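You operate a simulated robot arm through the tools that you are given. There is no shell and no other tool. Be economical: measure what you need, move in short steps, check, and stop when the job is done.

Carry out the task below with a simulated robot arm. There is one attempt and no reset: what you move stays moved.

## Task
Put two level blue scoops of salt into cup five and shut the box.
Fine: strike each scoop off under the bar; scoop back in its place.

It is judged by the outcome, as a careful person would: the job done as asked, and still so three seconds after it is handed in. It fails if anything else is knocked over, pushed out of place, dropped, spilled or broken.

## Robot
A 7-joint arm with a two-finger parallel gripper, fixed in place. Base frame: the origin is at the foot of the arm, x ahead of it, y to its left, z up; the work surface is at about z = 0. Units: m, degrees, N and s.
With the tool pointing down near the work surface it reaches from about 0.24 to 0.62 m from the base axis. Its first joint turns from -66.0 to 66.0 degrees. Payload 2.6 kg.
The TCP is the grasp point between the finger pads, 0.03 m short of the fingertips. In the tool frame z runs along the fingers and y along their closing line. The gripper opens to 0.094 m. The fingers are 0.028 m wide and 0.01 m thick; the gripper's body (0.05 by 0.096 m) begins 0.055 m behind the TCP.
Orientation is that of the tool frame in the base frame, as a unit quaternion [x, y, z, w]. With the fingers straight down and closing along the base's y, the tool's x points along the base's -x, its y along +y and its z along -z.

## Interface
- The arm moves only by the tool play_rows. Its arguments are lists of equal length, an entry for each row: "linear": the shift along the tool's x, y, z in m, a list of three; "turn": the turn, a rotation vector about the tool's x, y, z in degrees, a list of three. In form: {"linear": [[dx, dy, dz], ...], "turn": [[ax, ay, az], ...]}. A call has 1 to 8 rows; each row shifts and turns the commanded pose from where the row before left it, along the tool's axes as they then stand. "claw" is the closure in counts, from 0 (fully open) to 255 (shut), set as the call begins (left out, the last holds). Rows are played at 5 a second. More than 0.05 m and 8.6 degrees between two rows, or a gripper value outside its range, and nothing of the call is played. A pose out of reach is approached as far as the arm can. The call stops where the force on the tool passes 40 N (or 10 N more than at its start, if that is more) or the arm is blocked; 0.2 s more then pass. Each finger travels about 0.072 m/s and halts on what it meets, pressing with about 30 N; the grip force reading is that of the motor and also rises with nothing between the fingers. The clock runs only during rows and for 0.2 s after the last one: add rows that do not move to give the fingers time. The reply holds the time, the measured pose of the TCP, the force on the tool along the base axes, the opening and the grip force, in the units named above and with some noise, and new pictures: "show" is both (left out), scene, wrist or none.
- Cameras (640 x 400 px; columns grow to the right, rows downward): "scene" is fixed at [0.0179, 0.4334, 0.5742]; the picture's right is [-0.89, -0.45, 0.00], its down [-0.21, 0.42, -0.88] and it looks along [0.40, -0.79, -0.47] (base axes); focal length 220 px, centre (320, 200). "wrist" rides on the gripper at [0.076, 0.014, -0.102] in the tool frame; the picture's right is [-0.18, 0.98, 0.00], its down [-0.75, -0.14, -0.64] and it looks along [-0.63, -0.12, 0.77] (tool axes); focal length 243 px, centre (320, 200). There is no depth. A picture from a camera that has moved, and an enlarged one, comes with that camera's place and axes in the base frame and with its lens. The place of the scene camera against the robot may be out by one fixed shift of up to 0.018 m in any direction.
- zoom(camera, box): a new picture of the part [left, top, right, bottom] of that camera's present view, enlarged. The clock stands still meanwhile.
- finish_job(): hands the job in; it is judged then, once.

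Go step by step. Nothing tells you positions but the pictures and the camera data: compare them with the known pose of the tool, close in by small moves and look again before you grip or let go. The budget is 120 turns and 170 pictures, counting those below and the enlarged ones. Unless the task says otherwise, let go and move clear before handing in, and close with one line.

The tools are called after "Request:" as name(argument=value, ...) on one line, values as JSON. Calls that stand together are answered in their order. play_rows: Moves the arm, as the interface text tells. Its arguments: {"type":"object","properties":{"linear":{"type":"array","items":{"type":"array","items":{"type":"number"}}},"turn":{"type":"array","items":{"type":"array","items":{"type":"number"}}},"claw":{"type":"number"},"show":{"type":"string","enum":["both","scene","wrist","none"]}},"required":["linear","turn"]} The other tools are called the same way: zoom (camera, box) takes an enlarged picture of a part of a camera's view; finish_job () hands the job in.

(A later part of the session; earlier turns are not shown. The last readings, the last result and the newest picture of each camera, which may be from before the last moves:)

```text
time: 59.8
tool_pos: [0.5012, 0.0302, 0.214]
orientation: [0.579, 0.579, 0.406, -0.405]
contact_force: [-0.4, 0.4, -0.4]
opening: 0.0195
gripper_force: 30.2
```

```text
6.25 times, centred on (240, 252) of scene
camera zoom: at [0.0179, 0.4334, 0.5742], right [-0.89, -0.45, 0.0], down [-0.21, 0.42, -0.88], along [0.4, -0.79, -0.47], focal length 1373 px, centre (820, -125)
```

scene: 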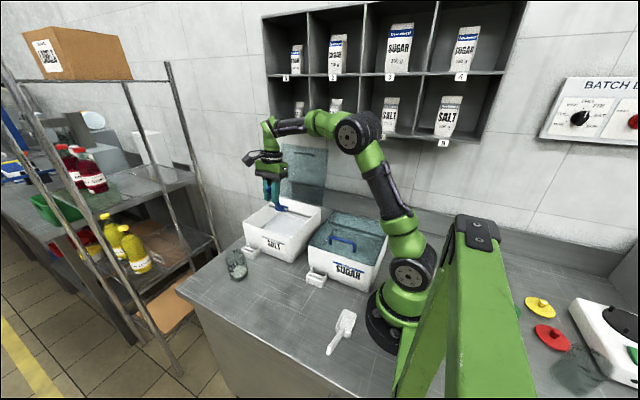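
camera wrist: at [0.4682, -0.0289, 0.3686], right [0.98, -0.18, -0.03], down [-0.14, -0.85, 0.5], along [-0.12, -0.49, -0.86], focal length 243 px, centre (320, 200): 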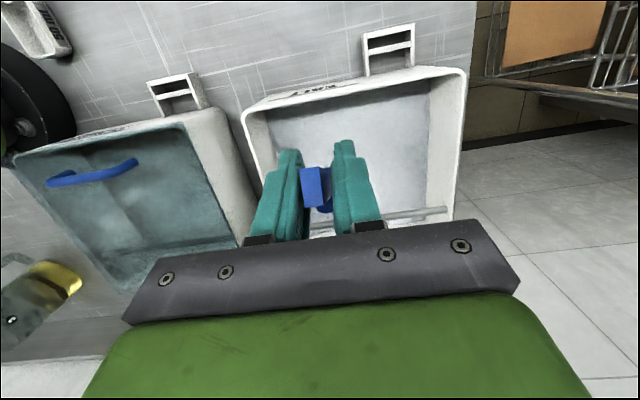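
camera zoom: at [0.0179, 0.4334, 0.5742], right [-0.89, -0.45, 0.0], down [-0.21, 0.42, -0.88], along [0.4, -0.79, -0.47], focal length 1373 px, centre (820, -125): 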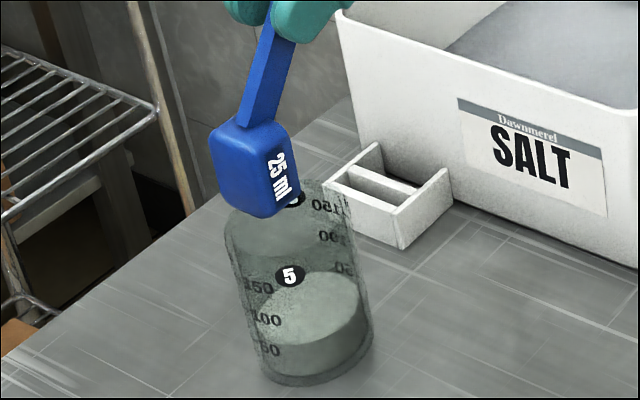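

Both scoops are in, and the cup shows about 50 ml. I'll lift clear, untilt and carry the scoop back above its original spot.

Request:
play_rows(linear=[[0.0376, 0, -0.0137], [-0.0008, -0.0134, 0.0109], [0.0006, -0.0134, 0.011], [0.002, -0.0134, 0.0108], [0.0035, -0.0134, 0.0104], [0.0048, -0.0134, 0.0098], [0.006, -0.0134, 0.0092], [0.0072, -0.0134, 0.0083]], turn=[[0, 0, 0], [0, -7.5, 0], [0, -7.5, 0], [0, -7.5, 0], [0, -7.5, 0], [0, -7.5, 0], [0, -7.5, 0], [0, -7.5, 0]], show="none")

Request:
play_rows(linear=[[0.0081, -0.0134, 0.0073], [0.0091, -0.0134, 0.0061], [0.0098, -0.0134, 0.0049], [0.0104, -0.0134, 0.0036], [0.0108, -0.0134, 0.0022], [0, 0, 0]], turn=[[0, -7.5, 0], [0, -7.5, 0], [0, -7.5, 0], [0, -7.5, 0], [0, -7.5, 0], [0, 0, 0]], show="both")

Request:
zoom(camera="scene", box=[220, 220, 320, 300])

```text
time: 61.6
tool_pos: [0.4079, 0.0999, 0.2223]
orientation: [0.699, 0.699, 0.107, -0.107]
contact_force: [0.2, 0.2, -1.2]
opening: 0.0192
gripper_force: 30.0
```

```text
time: 63.0
tool_pos: [0.3401, 0.1508, 0.2009]
orientation: [0.697, 0.696, -0.123, 0.124]
contact_force: [-0.1, 0.7, -0.5]
opening: 0.0194
gripper_force: 30.2
camera wrist: at [0.3546, 0.2558, 0.2712], right [0.98, -0.17, 0.06], down [-0.14, -0.49, 0.86], along [-0.12, -0.86, -0.5], focal length 243 px, centre (320, 200)
```

scene: 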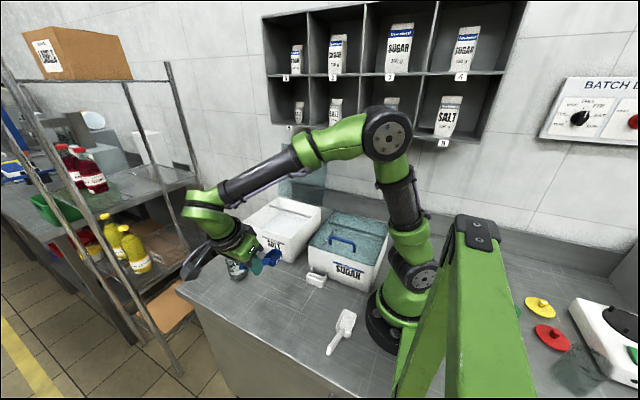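
wrist: 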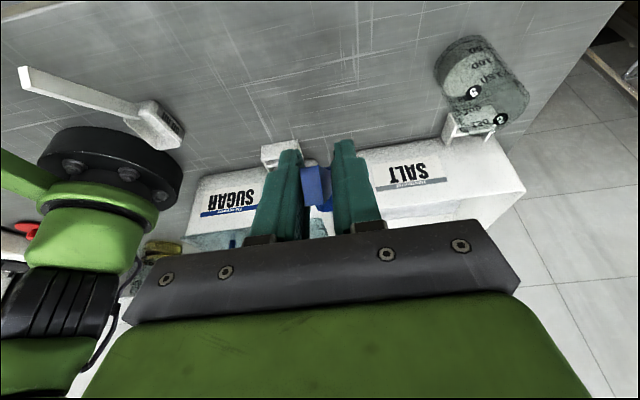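

```text
5.00 times, centred on (270, 260) of scene
camera zoom: at [0.0179, 0.4334, 0.5742], right [-0.89, -0.45, 0.0], down [-0.21, 0.42, -0.88], along [0.4, -0.79, -0.47], focal length 1099 px, centre (570, -100)
```

zoom: 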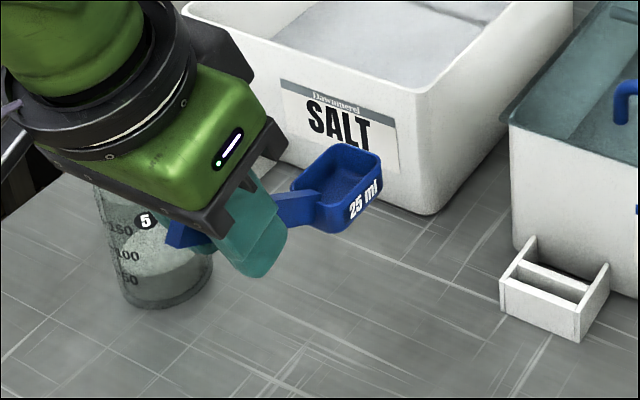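

The scoop is empty and above its spot. I'll lower it close to the counter and then ease it down.

Request:
play_rows(linear=[[0.01197, 0, 0.0329], [0.01197, 0, 0.0329], [0.01197, 0, 0.0329], [0.01197, 0, 0.0329], [0, 0, 0]], turn=[[0, 0, 0], [0, 0, 0], [0, 0, 0], [0, 0, 0], [0, 0, 0]], show="none")

Request:
play_rows(linear=[[0.0007, 0, 0.0019], [0, 0, 0]], turn=[[0, 0, 0], [0, 0, 0]], show="none")

Request:
zoom(camera="scene", box=[230, 270, 310, 325])

```text
time: 64.2
tool_pos: [0.3421, 0.1512, 0.0591]
orientation: [0.696, 0.696, -0.121, 0.124]
contact_force: [0.6, 1.1, 6.7]
opening: 0.0194
gripper_force: 30.8
```

```text
time: 64.8
tool_pos: [0.3425, 0.1516, 0.0583]
orientation: [0.696, 0.697, -0.121, 0.124]
contact_force: [-0.6, 5.6, 15.0]
opening: 0.0196
gripper_force: 29.9
```

```text
7.27 times, centred on (270, 298) of scene
camera zoom: at [0.0179, 0.4334, 0.5742], right [-0.89, -0.45, 0.0], down [-0.21, 0.42, -0.88], along [0.4, -0.79, -0.47], focal length 1598 px, centre (684, -509)
```

zoom: 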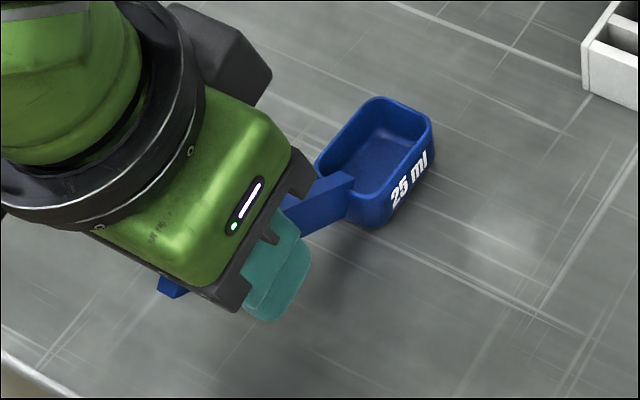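

The bowl is on the counter within about 1–2 mm of its first spot. I'll relieve the pressure and open the fingers.

Request:
play_rows(linear=[[-0.0008, 0, -0.0023], [0, 0, 0]], turn=[[0, 0, 0], [0, 0, 0]], show="none")

Request:
play_rows(linear=[[0, 0, 0], [0, 0, 0], [0, 0, 0], [0, 0, 0]], turn=[[0, 0, 0], [0, 0, 0], [0, 0, 0], [0, 0, 0]], claw=110, show="wrist")

Request:
zoom(camera="scene", box=[230, 270, 310, 325])

```text
time: 65.4
tool_pos: [0.3413, 0.1513, 0.0598]
orientation: [0.697, 0.696, -0.123, 0.122]
contact_force: [-0.4, 0.7, -0.5]
opening: 0.0196
gripper_force: 29.9
```

```text
time: 66.4
tool_pos: [0.3423, 0.1519, 0.0601]
orientation: [0.697, 0.696, -0.123, 0.123]
contact_force: [0.2, -0.4, -0.3]
opening: 0.0535
gripper_force: 0.1
camera wrist: at [0.3566, 0.2561, 0.1311], right [0.98, -0.17, 0.06], down [-0.14, -0.49, 0.86], along [-0.12, -0.86, -0.5], focal length 243 px, centre (320, 200)
```

wrist: 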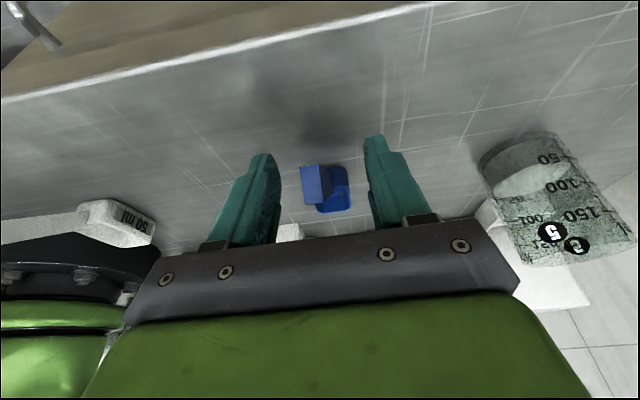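

```text
7.27 times, centred on (270, 298) of scene
camera zoom: at [0.0179, 0.4334, 0.5742], right [-0.89, -0.45, 0.0], down [-0.21, 0.42, -0.88], along [0.4, -0.79, -0.47], focal length 1598 px, centre (684, -509)
```

zoom: 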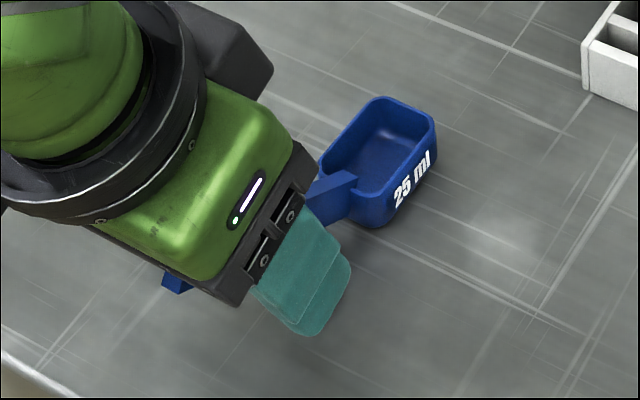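

The scoop sits exactly where it was. I'll withdraw upwards and move to where I can see the lid and the wall behind it.

Request:
play_rows(linear=[[-0.01368, 0, -0.0376], [-0.01368, 0, -0.0376], [-0.01368, 0, -0.0376], [-0.01368, 0, -0.0376], [-0.01368, 0, -0.0376], [-0.01368, 0, -0.0376], [0, 0, 0]], turn=[[0, 0, 0], [0, 0, 0], [0, 0, 0], [0, 0, 0], [0, 0, 0], [0, 0, 0], [0, 0, 0]], show="both")

Request:
zoom(camera="scene", box=[230, 270, 310, 325])

Request:
zoom(camera="scene", box=[240, 100, 360, 220])

```text
time: 68.0
tool_pos: [0.3417, 0.1513, 0.3]
orientation: [0.697, 0.696, -0.124, 0.122]
contact_force: [-0.1, 0.3, -0.7]
opening: 0.0539
gripper_force: 0.2
camera wrist: at [0.3562, 0.2558, 0.3706], right [0.98, -0.17, 0.06], down [-0.14, -0.49, 0.86], along [-0.12, -0.86, -0.5], focal length 243 px, centre (320, 200)
```

scene: 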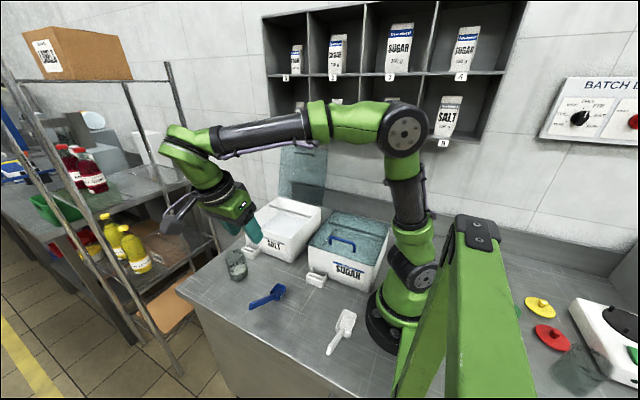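
wrist: 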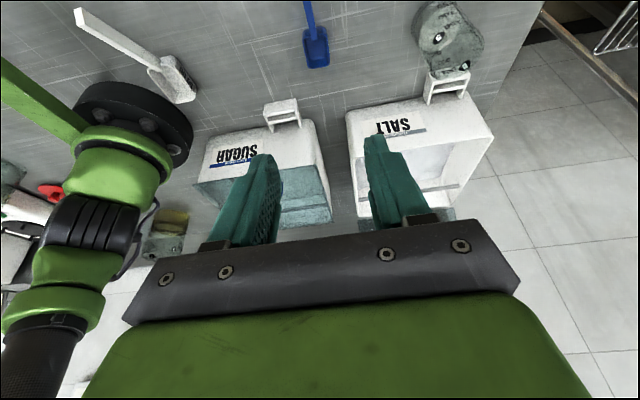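

```text
7.27 times, centred on (270, 298) of scene
camera zoom: at [0.0179, 0.4334, 0.5742], right [-0.89, -0.45, 0.0], down [-0.21, 0.42, -0.88], along [0.4, -0.79, -0.47], focal length 1598 px, centre (684, -509)
```

zoom: 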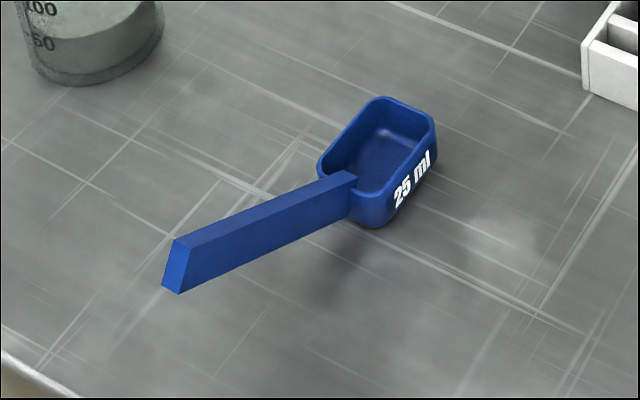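

```text
3.33 times, centred on (300, 160) of scene
camera zoom: at [0.0179, 0.4334, 0.5742], right [-0.89, -0.45, 0.0], down [-0.21, 0.42, -0.88], along [0.4, -0.79, -0.47], focal length 732 px, centre (387, 333)
```

zoom: 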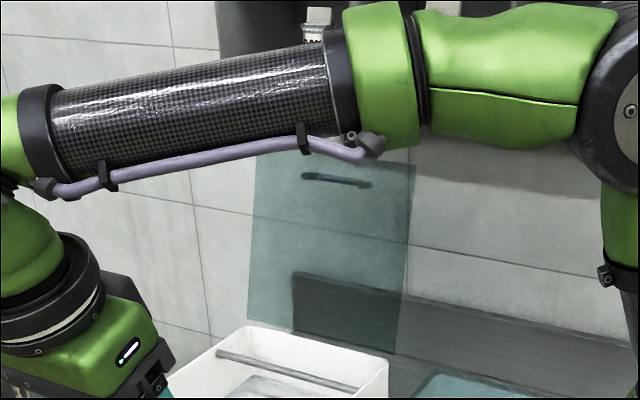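

The scoop is home. The wall is far behind the lid (y≈−0.49), the lid leans back on its hinge, and there is a shelf above it. I'll turn the gripper back to close along y and go to look at the lid's near side edge.

Request:
play_rows(linear=[[0, 0, 0], [0, 0, 0], [0, 0, 0], [0, 0, 0], [0, 0, 0], [0, 0, 0], [0, 0, 0], [0, 0, 0]], turn=[[0, 6.67, 0], [0, 6.67, 0], [0, 6.66, 0], [0, 0, -8.18], [0, 0, -8.18], [0, 0, -8.18], [0, 0, -8.18], [0, 0, -8.18]], show="none")

Request:
play_rows(linear=[[0, 0, 0], [0, 0, 0], [0, 0, 0], [0, 0, 0], [0, 0, 0], [0, 0, 0], [0.006, -0.043, -0.003], [0.006, -0.043, -0.003]], turn=[[0, 0, -8.18], [0, 0, -8.18], [0, 0, -8.18], [0, 0, -8.18], [0, 0, -8.18], [0, 0, -8.2], [0, 0, 0], [0, 0, 0]], show="none")

Request:
play_rows(linear=[[0.006, -0.043, -0.003], [0.006, -0.043, -0.003], [0.006, -0.043, -0.003], [0.006, -0.043, -0.003], [0.006, -0.043, -0.003], [0, 0, 0]], turn=[[0, 0, 0], [0, 0, 0], [0, 0, 0], [0, 0, 0], [0, 0, 0], [0, 0, 0]], show="both")

```text
time: 69.8
tool_pos: [0.3399, 0.1516, 0.3018]
orientation: [0.414, 0.91, 0.0, 0.0]
contact_force: [-0.4, -0.5, 0.3]
opening: 0.0534
gripper_force: 0.0
```

```text
time: 71.6
tool_pos: [0.3277, 0.0675, 0.3082]
orientation: [-0.002, 1.0, 0.0, 0.0]
contact_force: [-0.7, -0.3, -0.2]
opening: 0.0536
gripper_force: 0.0
```

```text
time: 73.0
tool_pos: [0.298, -0.1512, 0.3227]
orientation: [0.0, 1.0, 0.0, 0.0]
contact_force: [0.6, -0.6, 0.0]
opening: 0.0533
gripper_force: 0.1
camera wrist: at [0.2214, -0.1383, 0.4258], right [0.18, 0.98, 0.0], down [0.75, -0.14, 0.64], along [0.63, -0.12, -0.77], focal length 243 px, centre (320, 200)
```

scene: 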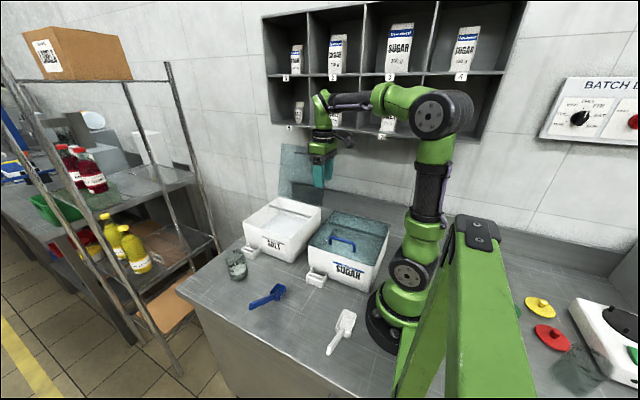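
wrist: 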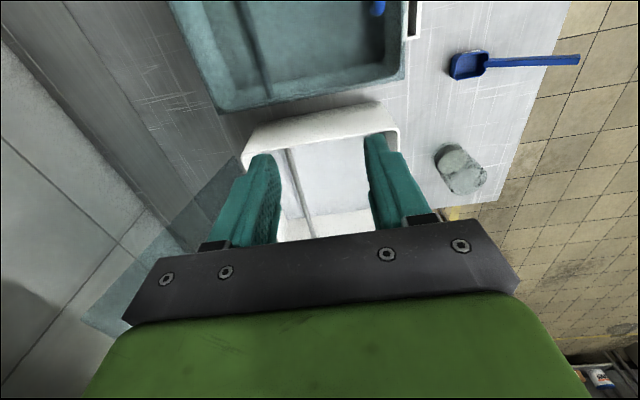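

Request:
zoom(camera="wrist", box=[60, 90, 320, 340])

Request:
zoom(camera="scene", box=[250, 120, 350, 220])

```text
1.60 times, centred on (190, 215) of wrist
camera zoom: at [0.2214, -0.1383, 0.4258], right [0.18, 0.98, 0.0], down [0.75, -0.14, 0.64], along [0.63, -0.12, -0.77], focal length 388 px, centre (528, 176)
```

zoom: 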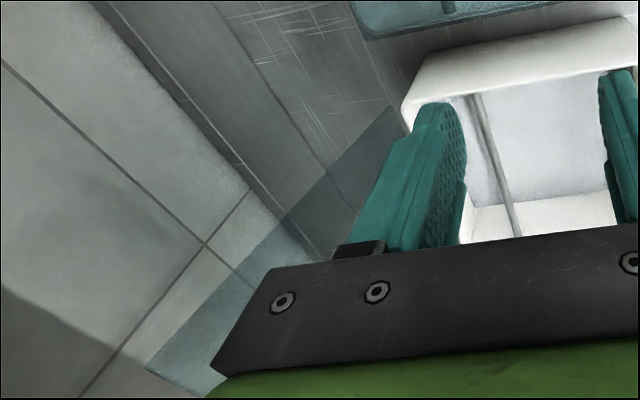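

```text
4.00 times, centred on (300, 170) of scene
camera zoom: at [0.0179, 0.4334, 0.5742], right [-0.89, -0.45, 0.0], down [-0.21, 0.42, -0.88], along [0.4, -0.79, -0.47], focal length 879 px, centre (400, 320)
```

zoom: 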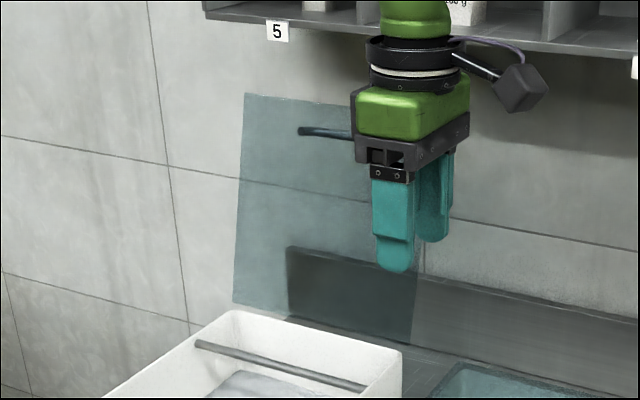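

The lid's near edge runs from the hinge at about (0.375, −0.288, 0.115) to the top at (0.375, −0.352, 0.340), so it leans back about 16°. I'll straddle this side edge with the fingers, coming from the robot side with a slight lean.

Request:
play_rows(linear=[[0, 0, 0], [0, 0, 0], [0, -0.0352, 0.0309], [0, -0.0352, 0.0309], [0, -0.0352, 0.0309], [0, -0.0352, 0.0309], [0, 0, 0]], turn=[[7.5, 0, 0], [7.5, 0, 0], [0, 0, 0], [0, 0, 0], [0, 0, 0], [0, 0, 0], [0, 0, 0]], claw=24, show="both")

Request:
zoom(camera="scene", box=[250, 120, 350, 220])

```text
time: 74.6
tool_pos: [0.2981, -0.3185, 0.2398]
orientation: [0.001, 0.991, -0.131, 0.001]
contact_force: [-0.6, 0.4, -0.2]
opening: 0.0854
gripper_force: 0.1
camera wrist: at [0.222, -0.2808, 0.3365], right [0.18, 0.95, -0.25], down [0.75, 0.03, 0.66], along [0.63, -0.31, -0.71], focal length 243 px, centre (320, 200)
```

scene: 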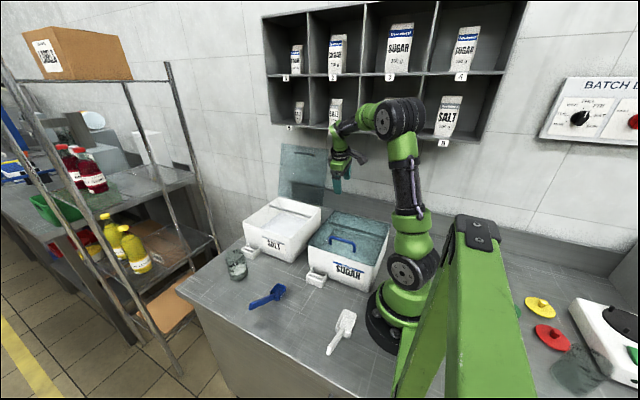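
wrist: 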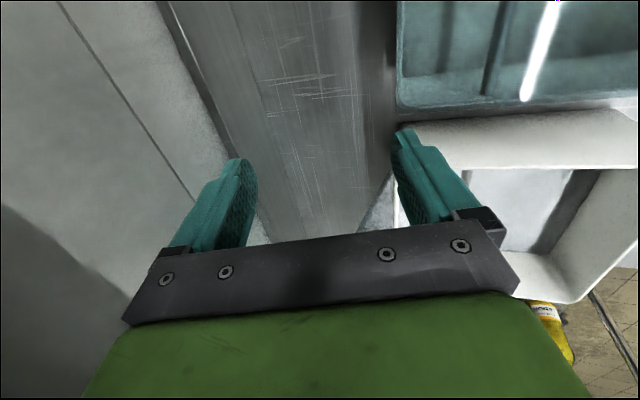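

```text
4.00 times, centred on (300, 170) of scene
camera zoom: at [0.0179, 0.4334, 0.5742], right [-0.89, -0.45, 0.0], down [-0.21, 0.42, -0.88], along [0.4, -0.79, -0.47], focal length 879 px, centre (400, 320)
```

zoom: 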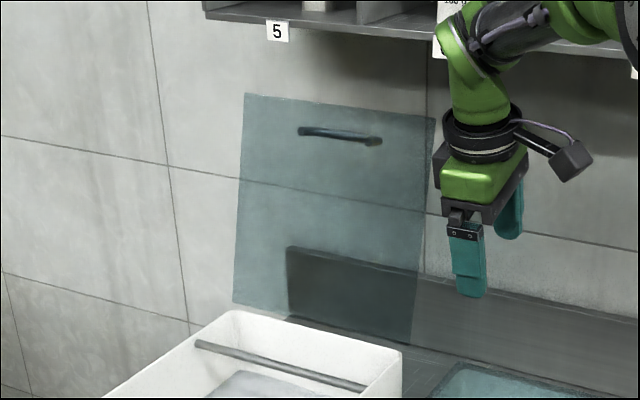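

There isn't enough room for the palm here because the lid edge would run into it. I'll take the lid's top corner with more lean (40°) instead, which keeps the body clear of the shelf.

Request:
play_rows(linear=[[0, 0, 0], [0, 0, 0], [0, 0, 0], [0, -0.0289, -0.0233], [0, -0.0288, -0.0232], [0, 0, 0]], turn=[[8.33, 0, 0], [8.33, 0, 0], [8.34, 0, 0], [0, 0, 0], [0, 0, 0], [0, 0, 0]], claw=6, show="both")

Request:
zoom(camera="scene", box=[250, 110, 350, 210])

```text
time: 76.0
tool_pos: [0.2967, -0.3324, 0.311]
orientation: [0.0, 0.939, -0.343, 0.0]
contact_force: [-0.5, 0.0, -0.2]
opening: 0.0917
gripper_force: 0.0
camera wrist: at [0.2214, -0.2568, 0.3819], right [0.18, 0.75, -0.63], down [0.75, 0.3, 0.58], along [0.63, -0.58, -0.51], focal length 243 px, centre (320, 200)
```

scene: 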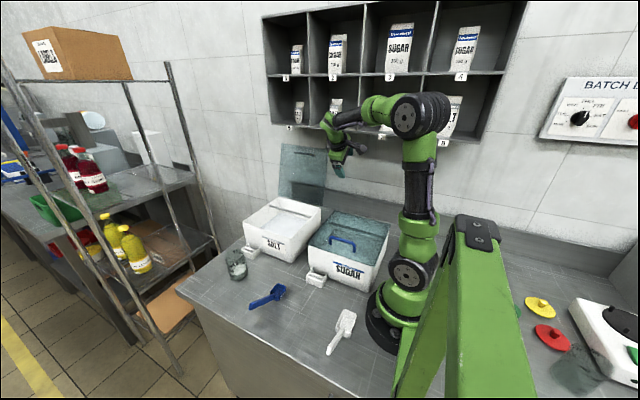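
wrist: 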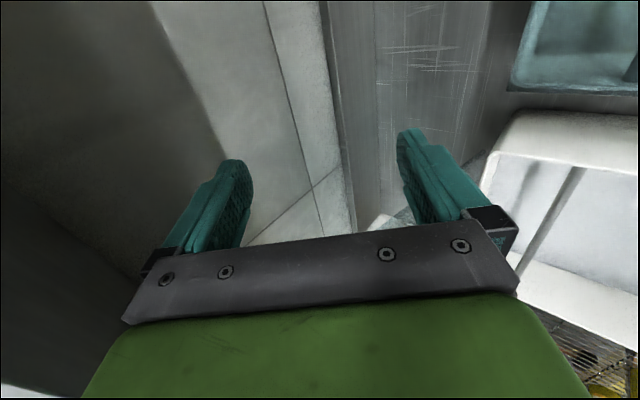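

```text
4.00 times, centred on (300, 160) of scene
camera zoom: at [0.0179, 0.4334, 0.5742], right [-0.89, -0.45, 0.0], down [-0.21, 0.42, -0.88], along [0.4, -0.79, -0.47], focal length 879 px, centre (400, 360)
```

zoom: 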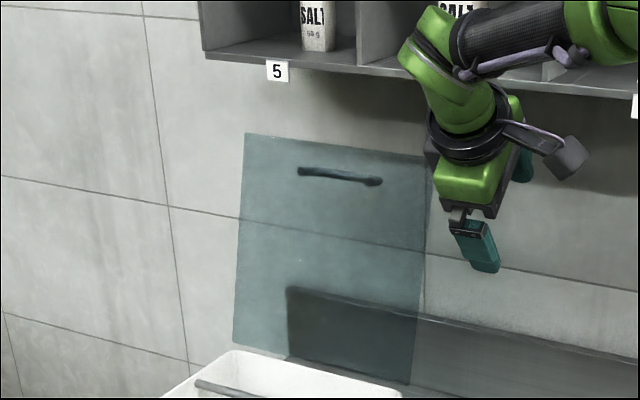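

Request:
zoom(camera="wrist", box=[240, 130, 500, 260])

```text
2.46 times, centred on (370, 195) of wrist
camera zoom: at [0.2214, -0.2568, 0.3819], right [0.18, 0.75, -0.63], down [0.75, 0.3, 0.58], along [0.63, -0.58, -0.51], focal length 597 px, centre (197, 212)
```

zoom: 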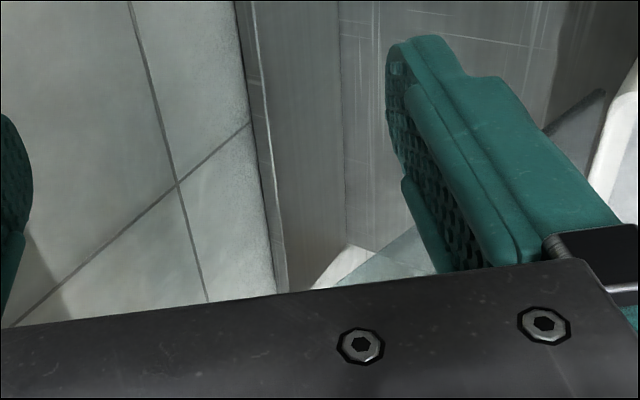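

The lid edge matches my estimate (y≈−0.325 at z 0.249) and passes between the fingers. I'll move in along +x to straddle the corner.

Request:
play_rows(linear=[[-0.019, 0, 0], [-0.019, 0, 0], [-0.019, 0, 0], [-0.019, 0, 0], [0, 0, 0]], turn=[[0, 0, 0], [0, 0, 0], [0, 0, 0], [0, 0, 0], [0, 0, 0]], show="both")

Request:
zoom(camera="scene", box=[270, 120, 350, 200])

Request:
zoom(camera="wrist", box=[180, 130, 500, 290])

```text
time: 77.2
tool_pos: [0.3757, -0.3338, 0.3123]
orientation: [-0.001, 0.94, -0.342, 0.0]
contact_force: [-0.3, -0.3, -0.3]
opening: 0.0914
gripper_force: 0.1
camera wrist: at [0.2994, -0.2583, 0.3821], right [0.18, 0.75, -0.63], down [0.75, 0.3, 0.58], along [0.63, -0.58, -0.51], focal length 243 px, centre (320, 200)
```

scene: 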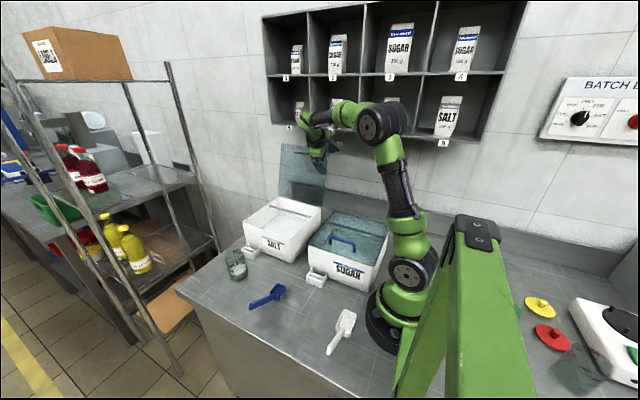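
wrist: 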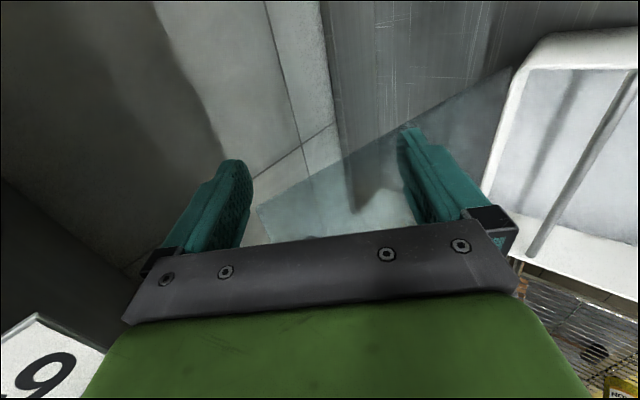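

```text
5.00 times, centred on (310, 160) of scene
camera zoom: at [0.0179, 0.4334, 0.5742], right [-0.89, -0.45, 0.0], down [-0.21, 0.42, -0.88], along [0.4, -0.79, -0.47], focal length 1099 px, centre (370, 400)
```

zoom: 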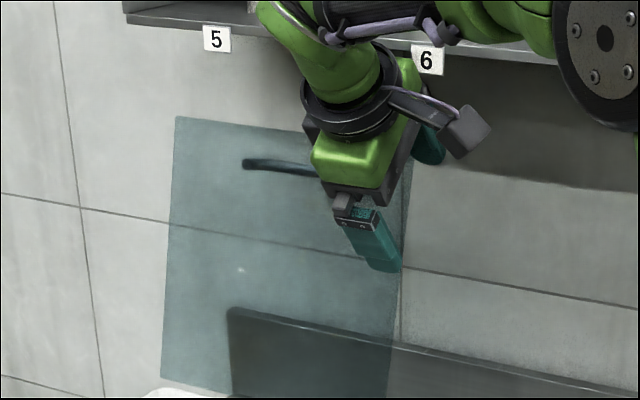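

```text
2.00 times, centred on (340, 210) of wrist
camera zoom: at [0.2994, -0.2583, 0.3821], right [0.18, 0.75, -0.63], down [0.75, 0.3, 0.58], along [0.63, -0.58, -0.51], focal length 485 px, centre (280, 180)
```

zoom: 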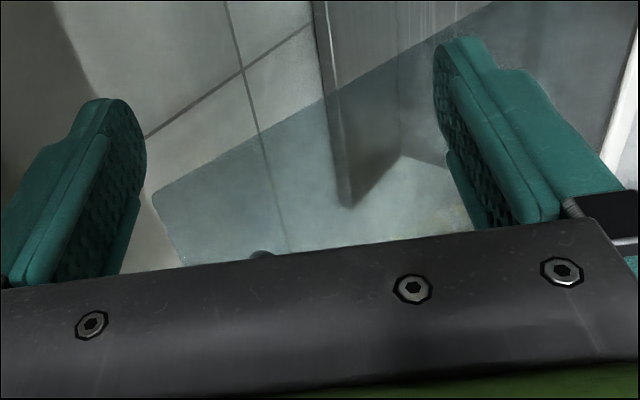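

The lid's corner sits neatly between the fingers. I'll pull it forward with the rear finger to roughly vertical, following the hinge arc.

Request:
play_rows(linear=[[-0.005, 0, 0], [0, 0.0102, -0.0149], [0, 0.0102, -0.0149], [0, 0.0104, -0.008], [0, 0.0104, -0.008], [0, 0, 0]], turn=[[0, 0, 0], [0, 0, 0], [0, 0, 0], [0, 0, 0], [0, 0, 0], [0, 0, 0]], show="wrist")

Request:
zoom(camera="scene", box=[250, 120, 350, 220])

```text
time: 78.6
tool_pos: [0.3799, -0.2726, 0.3248]
orientation: [-0.002, 0.938, -0.346, 0.004]
contact_force: [5.3, -3.0, 25.4]
opening: 0.094
gripper_force: 2.0
camera wrist: at [0.3031, -0.1975, 0.3933], right [0.18, 0.75, -0.64], down [0.75, 0.31, 0.59], along [0.64, -0.58, -0.5], focal length 243 px, centre (320, 200)
```

wrist: 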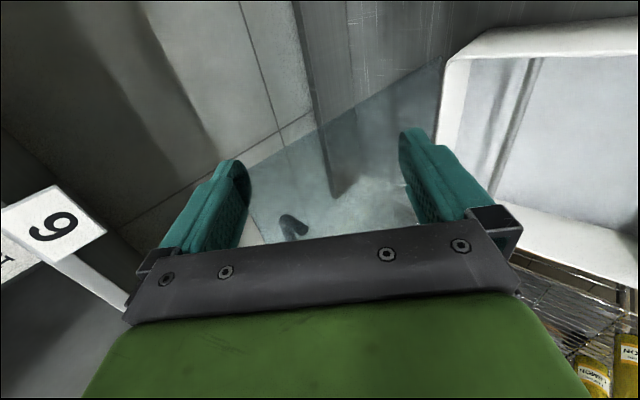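

```text
4.00 times, centred on (300, 170) of scene
camera zoom: at [0.0178, 0.4335, 0.5741], right [-0.89, -0.45, 0.0], down [-0.21, 0.42, -0.88], along [0.4, -0.79, -0.47], focal length 879 px, centre (400, 320)
```

zoom: 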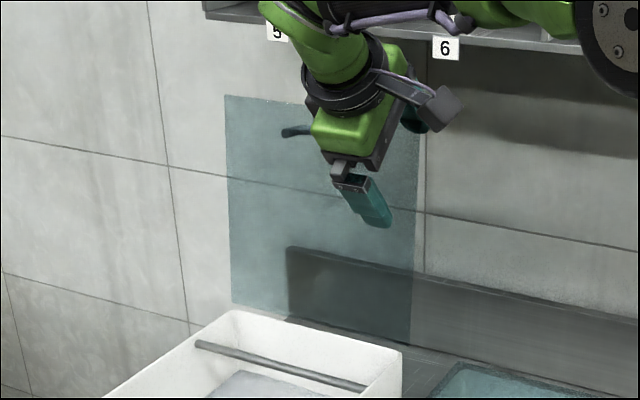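

The force on the tool is about 25 N, mostly from the lid edge rubbing on the rear finger. I'll pause and read it again.

Request:
play_rows(linear=[[0, 0, 0], [0, 0, 0]], turn=[[0, 0, 0], [0, 0, 0]], show="none")

Request:
zoom(camera="wrist", box=[180, 50, 500, 250])

Request:
zoom(camera="scene", box=[270, 130, 334, 180])

```text
time: 79.2
tool_pos: [0.3796, -0.2732, 0.3237]
orientation: [0.0, 0.938, -0.346, 0.002]
contact_force: [5.2, -3.3, 28.7]
opening: 0.0941
gripper_force: 1.6
```

```text
2.00 times, centred on (340, 150) of wrist
camera zoom: at [0.3032, -0.198, 0.3931], right [0.19, 0.75, -0.64], down [0.75, 0.31, 0.58], along [0.64, -0.59, -0.5], focal length 485 px, centre (280, 300)
```

zoom: 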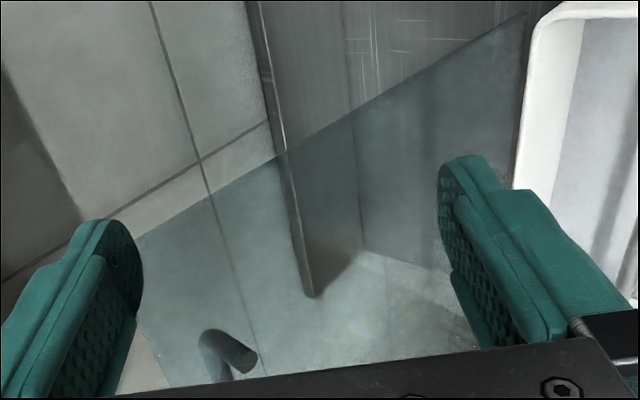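

```text
8.00 times, centred on (302, 155) of scene
camera zoom: at [0.0178, 0.4335, 0.5741], right [-0.89, -0.45, 0.0], down [-0.21, 0.42, -0.88], along [0.4, -0.79, -0.47], focal length 1758 px, centre (464, 560)
```

zoom: 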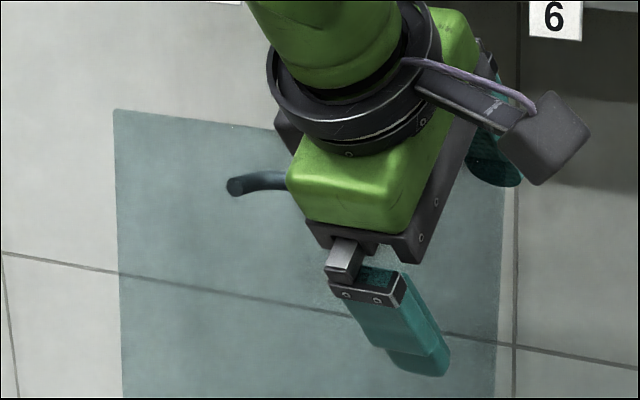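

The force runs along the lid towards the hinge, so I'm only pressing down on its edge. I'll lift slightly and straighten the tool to a 16° lean, so the rear finger pushes horizontally behind the lid.

Request:
play_rows(linear=[[0, -0.0077, -0.0092], [0, 0.0012, -0.0063], [0, 0.0021, -0.0061], [0, 0.0034, -0.0047], [0, 0, 0]], turn=[[0, 0, 0], [-8, 0, 0], [-8, 0, 0], [-8, 0, 0], [0, 0, 0]], show="wrist")

Request:
zoom(camera="scene", box=[250, 120, 350, 220])

```text
time: 80.4
tool_pos: [0.3804, -0.2562, 0.3439]
orientation: [0.001, 0.991, -0.137, 0.001]
contact_force: [-0.5, 0.2, 2.7]
opening: 0.0922
gripper_force: 0.1
camera wrist: at [0.3043, -0.2164, 0.4389], right [0.18, 0.95, -0.27], down [0.75, 0.04, 0.66], along [0.63, -0.32, -0.7], focal length 243 px, centre (320, 200)
```

wrist: 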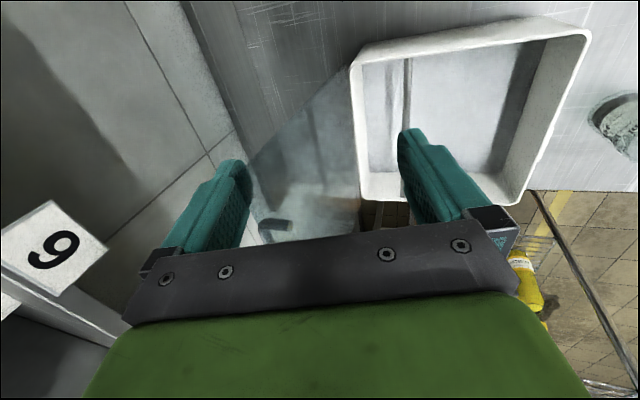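

```text
4.00 times, centred on (300, 170) of scene
camera zoom: at [0.0179, 0.4334, 0.5742], right [-0.89, -0.45, 0.0], down [-0.21, 0.42, -0.88], along [0.4, -0.79, -0.47], focal length 879 px, centre (400, 320)
```

zoom: 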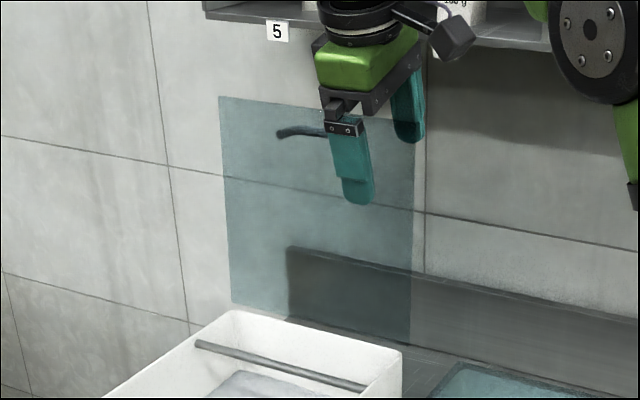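

The load is gone and the rear finger is holding the lid forward. I'll narrow the fingers to about 5 cm so the lid is caged between them.

Request:
play_rows(linear=[[0, 0, 0], [0, 0, 0], [0, 0, 0]], turn=[[0, 0, 0], [0, 0, 0], [0, 0, 0]], claw=119, show="wrist")

Request:
zoom(camera="scene", box=[250, 120, 350, 220])

Request:
zoom(camera="wrist", box=[200, 60, 456, 250])

```text
time: 81.2
tool_pos: [0.3805, -0.2579, 0.3483]
orientation: [0.001, 0.99, -0.143, 0.006]
contact_force: [-4.3, 1.0, 38.2]
opening: 0.0566
gripper_force: 6.0
camera wrist: at [0.3033, -0.2168, 0.4426], right [0.19, 0.94, -0.28], down [0.75, 0.05, 0.66], along [0.64, -0.33, -0.69], focal length 243 px, centre (320, 200)
```

wrist: 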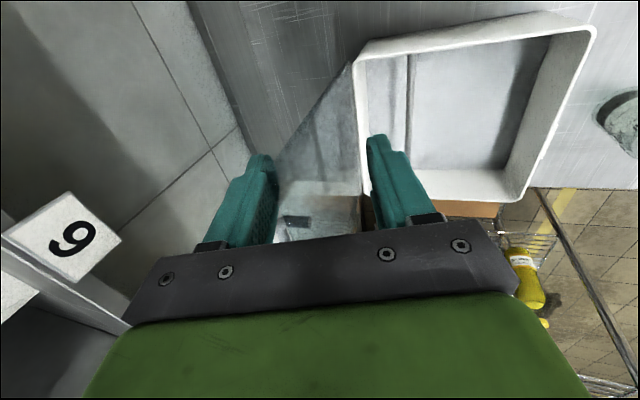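

```text
4.00 times, centred on (300, 170) of scene
camera zoom: at [0.0177, 0.4335, 0.5741], right [-0.89, -0.45, 0.0], down [-0.21, 0.42, -0.88], along [0.4, -0.79, -0.47], focal length 879 px, centre (400, 320)
```

zoom: 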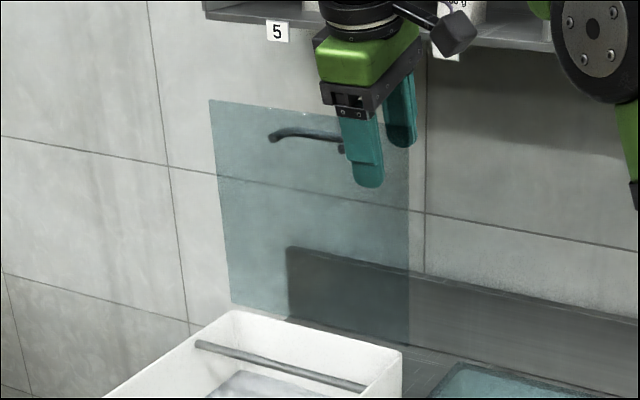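

```text
2.11 times, centred on (328, 155) of wrist
camera zoom: at [0.3033, -0.2168, 0.4426], right [0.19, 0.94, -0.28], down [0.75, 0.05, 0.66], along [0.64, -0.33, -0.69], focal length 511 px, centre (303, 295)
```

zoom: 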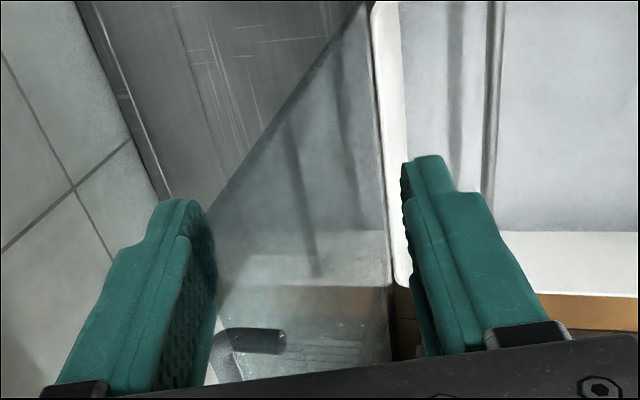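

Again I'm pressing along the lid because the edge sticks to the finger. I'll lift a few mm to relieve it.

Request:
play_rows(linear=[[0, -0.001, -0.0034], [0, -0.001, -0.0034], [0, 0, 0]], turn=[[0, 0, 0], [0, 0, 0], [0, 0, 0]], show="none")

Request:
zoom(camera="wrist", box=[200, 60, 456, 250])

```text
time: 82.0
tool_pos: [0.3805, -0.2556, 0.3496]
orientation: [0.001, 0.99, -0.138, -0.001]
contact_force: [-0.7, -0.1, 9.1]
opening: 0.0514
gripper_force: 1.5
```

```text
2.11 times, centred on (328, 155) of wrist
camera zoom: at [0.3045, -0.2159, 0.4451], right [0.19, 0.95, -0.27], down [0.75, 0.04, 0.66], along [0.63, -0.32, -0.71], focal length 511 px, centre (303, 295)
```

zoom: 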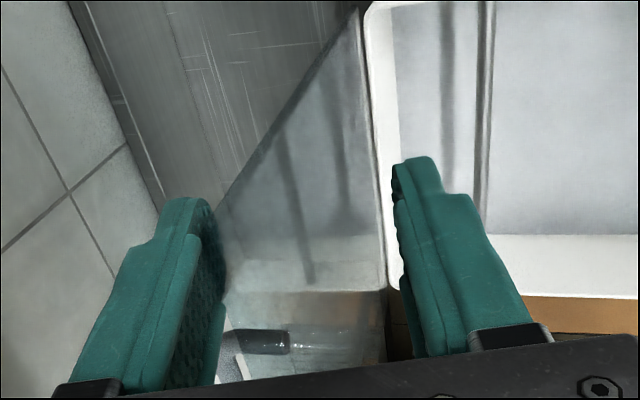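

The lid is about vertical and caged. I'll rotate the tool around the hinge axis in 8° steps, starting with three.

Request:
play_rows(linear=[[0, 0.033, -0.0025], [0, 0.033, -0.0025], [0, 0.033, -0.0025], [0, 0, 0]], turn=[[8, 0, 0], [8, 0, 0], [8, 0, 0], [0, 0, 0]], show="both")

Request:
zoom(camera="scene", box=[240, 130, 340, 220])

Request:
zoom(camera="wrist", box=[200, 60, 456, 250])

```text
time: 83.0
tool_pos: [0.3792, -0.1629, 0.3181]
orientation: [0.0, 0.939, -0.343, 0.0]
contact_force: [-0.6, 0.1, -0.6]
opening: 0.0505
gripper_force: 0.5
camera wrist: at [0.304, -0.0879, 0.3889], right [0.18, 0.75, -0.63], down [0.75, 0.31, 0.58], along [0.63, -0.58, -0.51], focal length 243 px, centre (320, 200)
```

scene: 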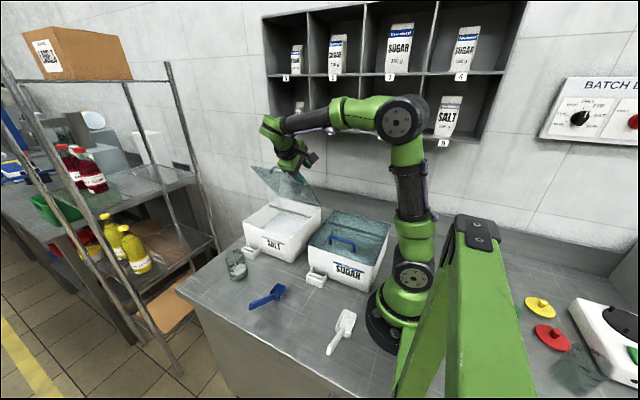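
wrist: 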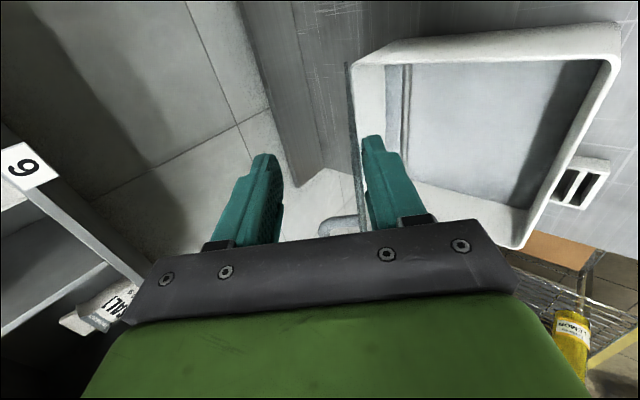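

```text
4.44 times, centred on (290, 175) of scene
camera zoom: at [0.0179, 0.4334, 0.5742], right [-0.89, -0.45, 0.0], down [-0.21, 0.42, -0.88], along [0.4, -0.79, -0.47], focal length 977 px, centre (453, 311)
```

zoom: 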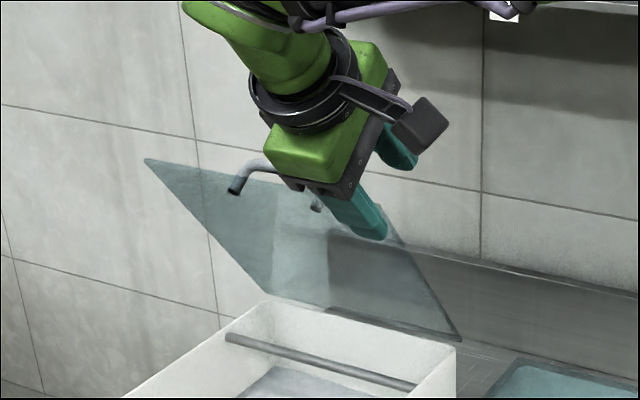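

```text
2.11 times, centred on (328, 155) of wrist
camera zoom: at [0.304, -0.0879, 0.3889], right [0.18, 0.75, -0.63], down [0.75, 0.31, 0.58], along [0.63, -0.58, -0.51], focal length 511 px, centre (303, 295)
```

zoom: 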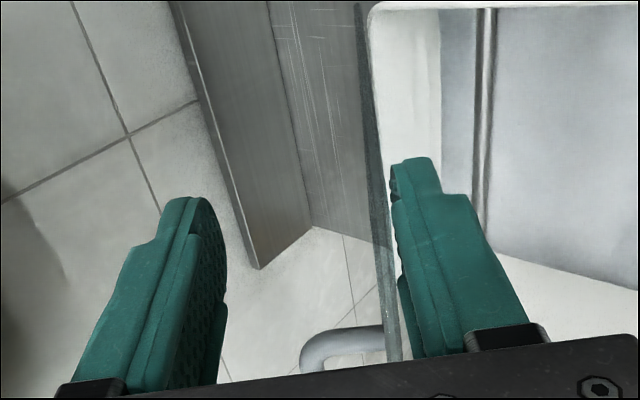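

The lid is past vertical and resting on the front finger, in line with the tool. I'll continue the rotation another 24°.

Request:
play_rows(linear=[[0, 0.033, -0.0025], [0, 0.033, -0.0025], [0, 0.033, -0.0025], [0, 0, 0]], turn=[[8, 0, 0], [8, 0, 0], [8, 0, 0], [0, 0, 0]], show="both")

Request:
zoom(camera="scene", box=[230, 160, 340, 260])

```text
time: 84.0
tool_pos: [0.3789, -0.0902, 0.2488]
orientation: [0.0, 0.848, -0.53, 0.001]
contact_force: [0.1, 0.1, -1.4]
opening: 0.0503
gripper_force: 0.2
camera wrist: at [0.303, 0.0062, 0.2816], right [0.19, 0.43, -0.88], down [0.75, 0.52, 0.41], along [0.63, -0.74, -0.23], focal length 243 px, centre (320, 200)
```

scene: 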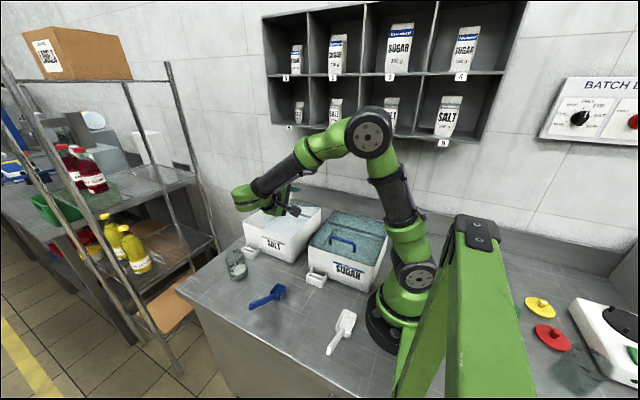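
wrist: 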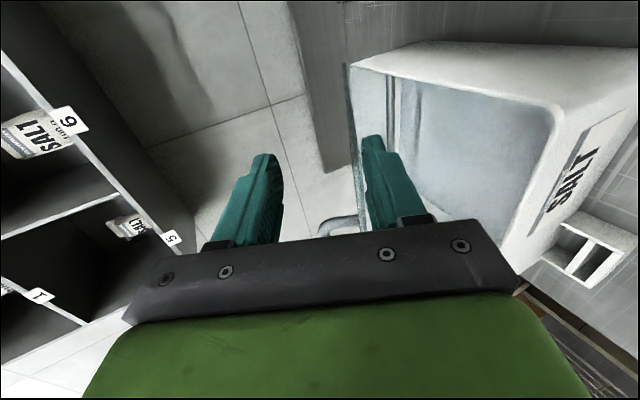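

```text
4.00 times, centred on (285, 210) of scene
camera zoom: at [0.0179, 0.4334, 0.5742], right [-0.89, -0.45, 0.0], down [-0.21, 0.42, -0.88], along [0.4, -0.79, -0.47], focal length 879 px, centre (460, 160)
```

zoom: 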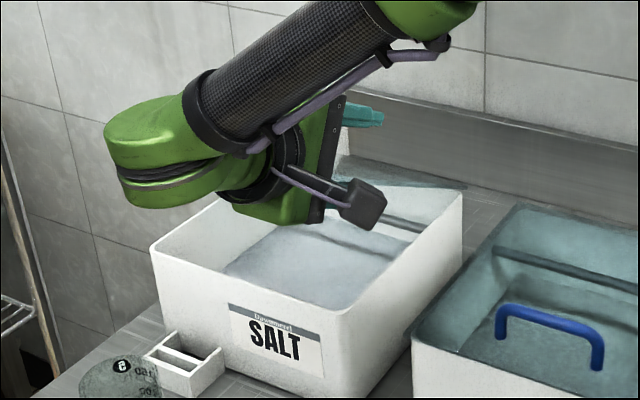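

The lid is at about 26° and resting quietly on the lower finger. I'll lower another 16°.

Request:
play_rows(linear=[[0, 0.033, -0.0025], [0, 0.033, -0.0025], [0, 0, 0]], turn=[[8, 0, 0], [8, 0, 0], [0, 0, 0]], show="both")

Request:
zoom(camera="scene", box=[190, 170, 350, 300])

```text
time: 84.8
tool_pos: [0.3787, -0.0606, 0.19]
orientation: [0.001, 0.765, -0.644, 0.001]
contact_force: [-0.4, 0.9, -0.4]
opening: 0.0504
gripper_force: 0.1
camera wrist: at [0.3039, 0.0408, 0.1944], right [0.19, 0.17, -0.97], down [0.75, 0.61, 0.25], along [0.63, -0.78, -0.01], focal length 243 px, centre (320, 200)
```

scene: 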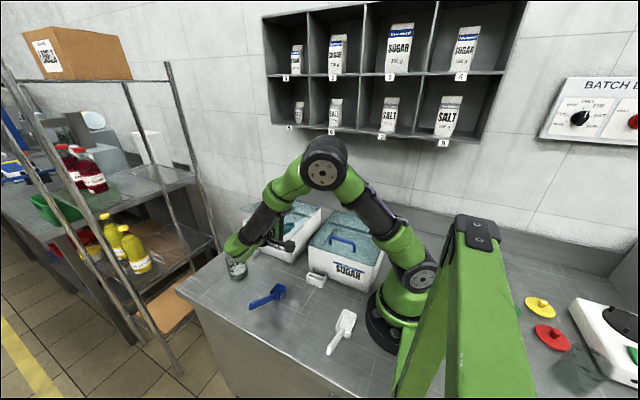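
wrist: 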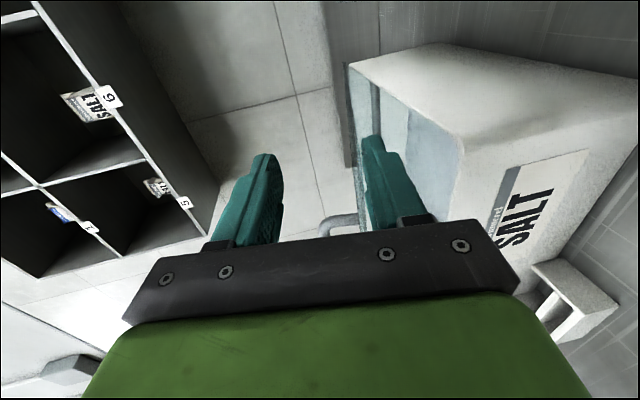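

```text
3.08 times, centred on (270, 235) of scene
camera zoom: at [0.0179, 0.4334, 0.5742], right [-0.89, -0.45, 0.0], down [-0.21, 0.42, -0.88], along [0.4, -0.79, -0.47], focal length 676 px, centre (474, 92)
```

zoom: 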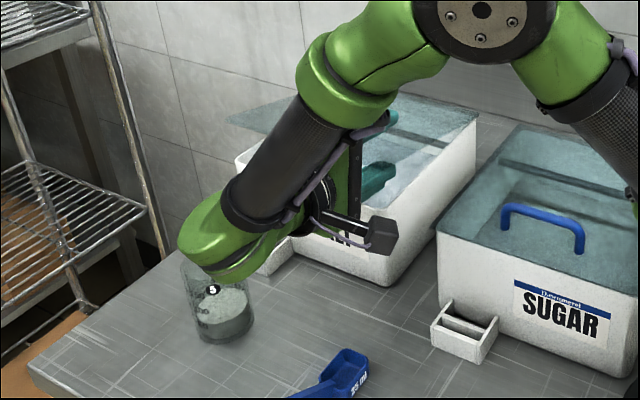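

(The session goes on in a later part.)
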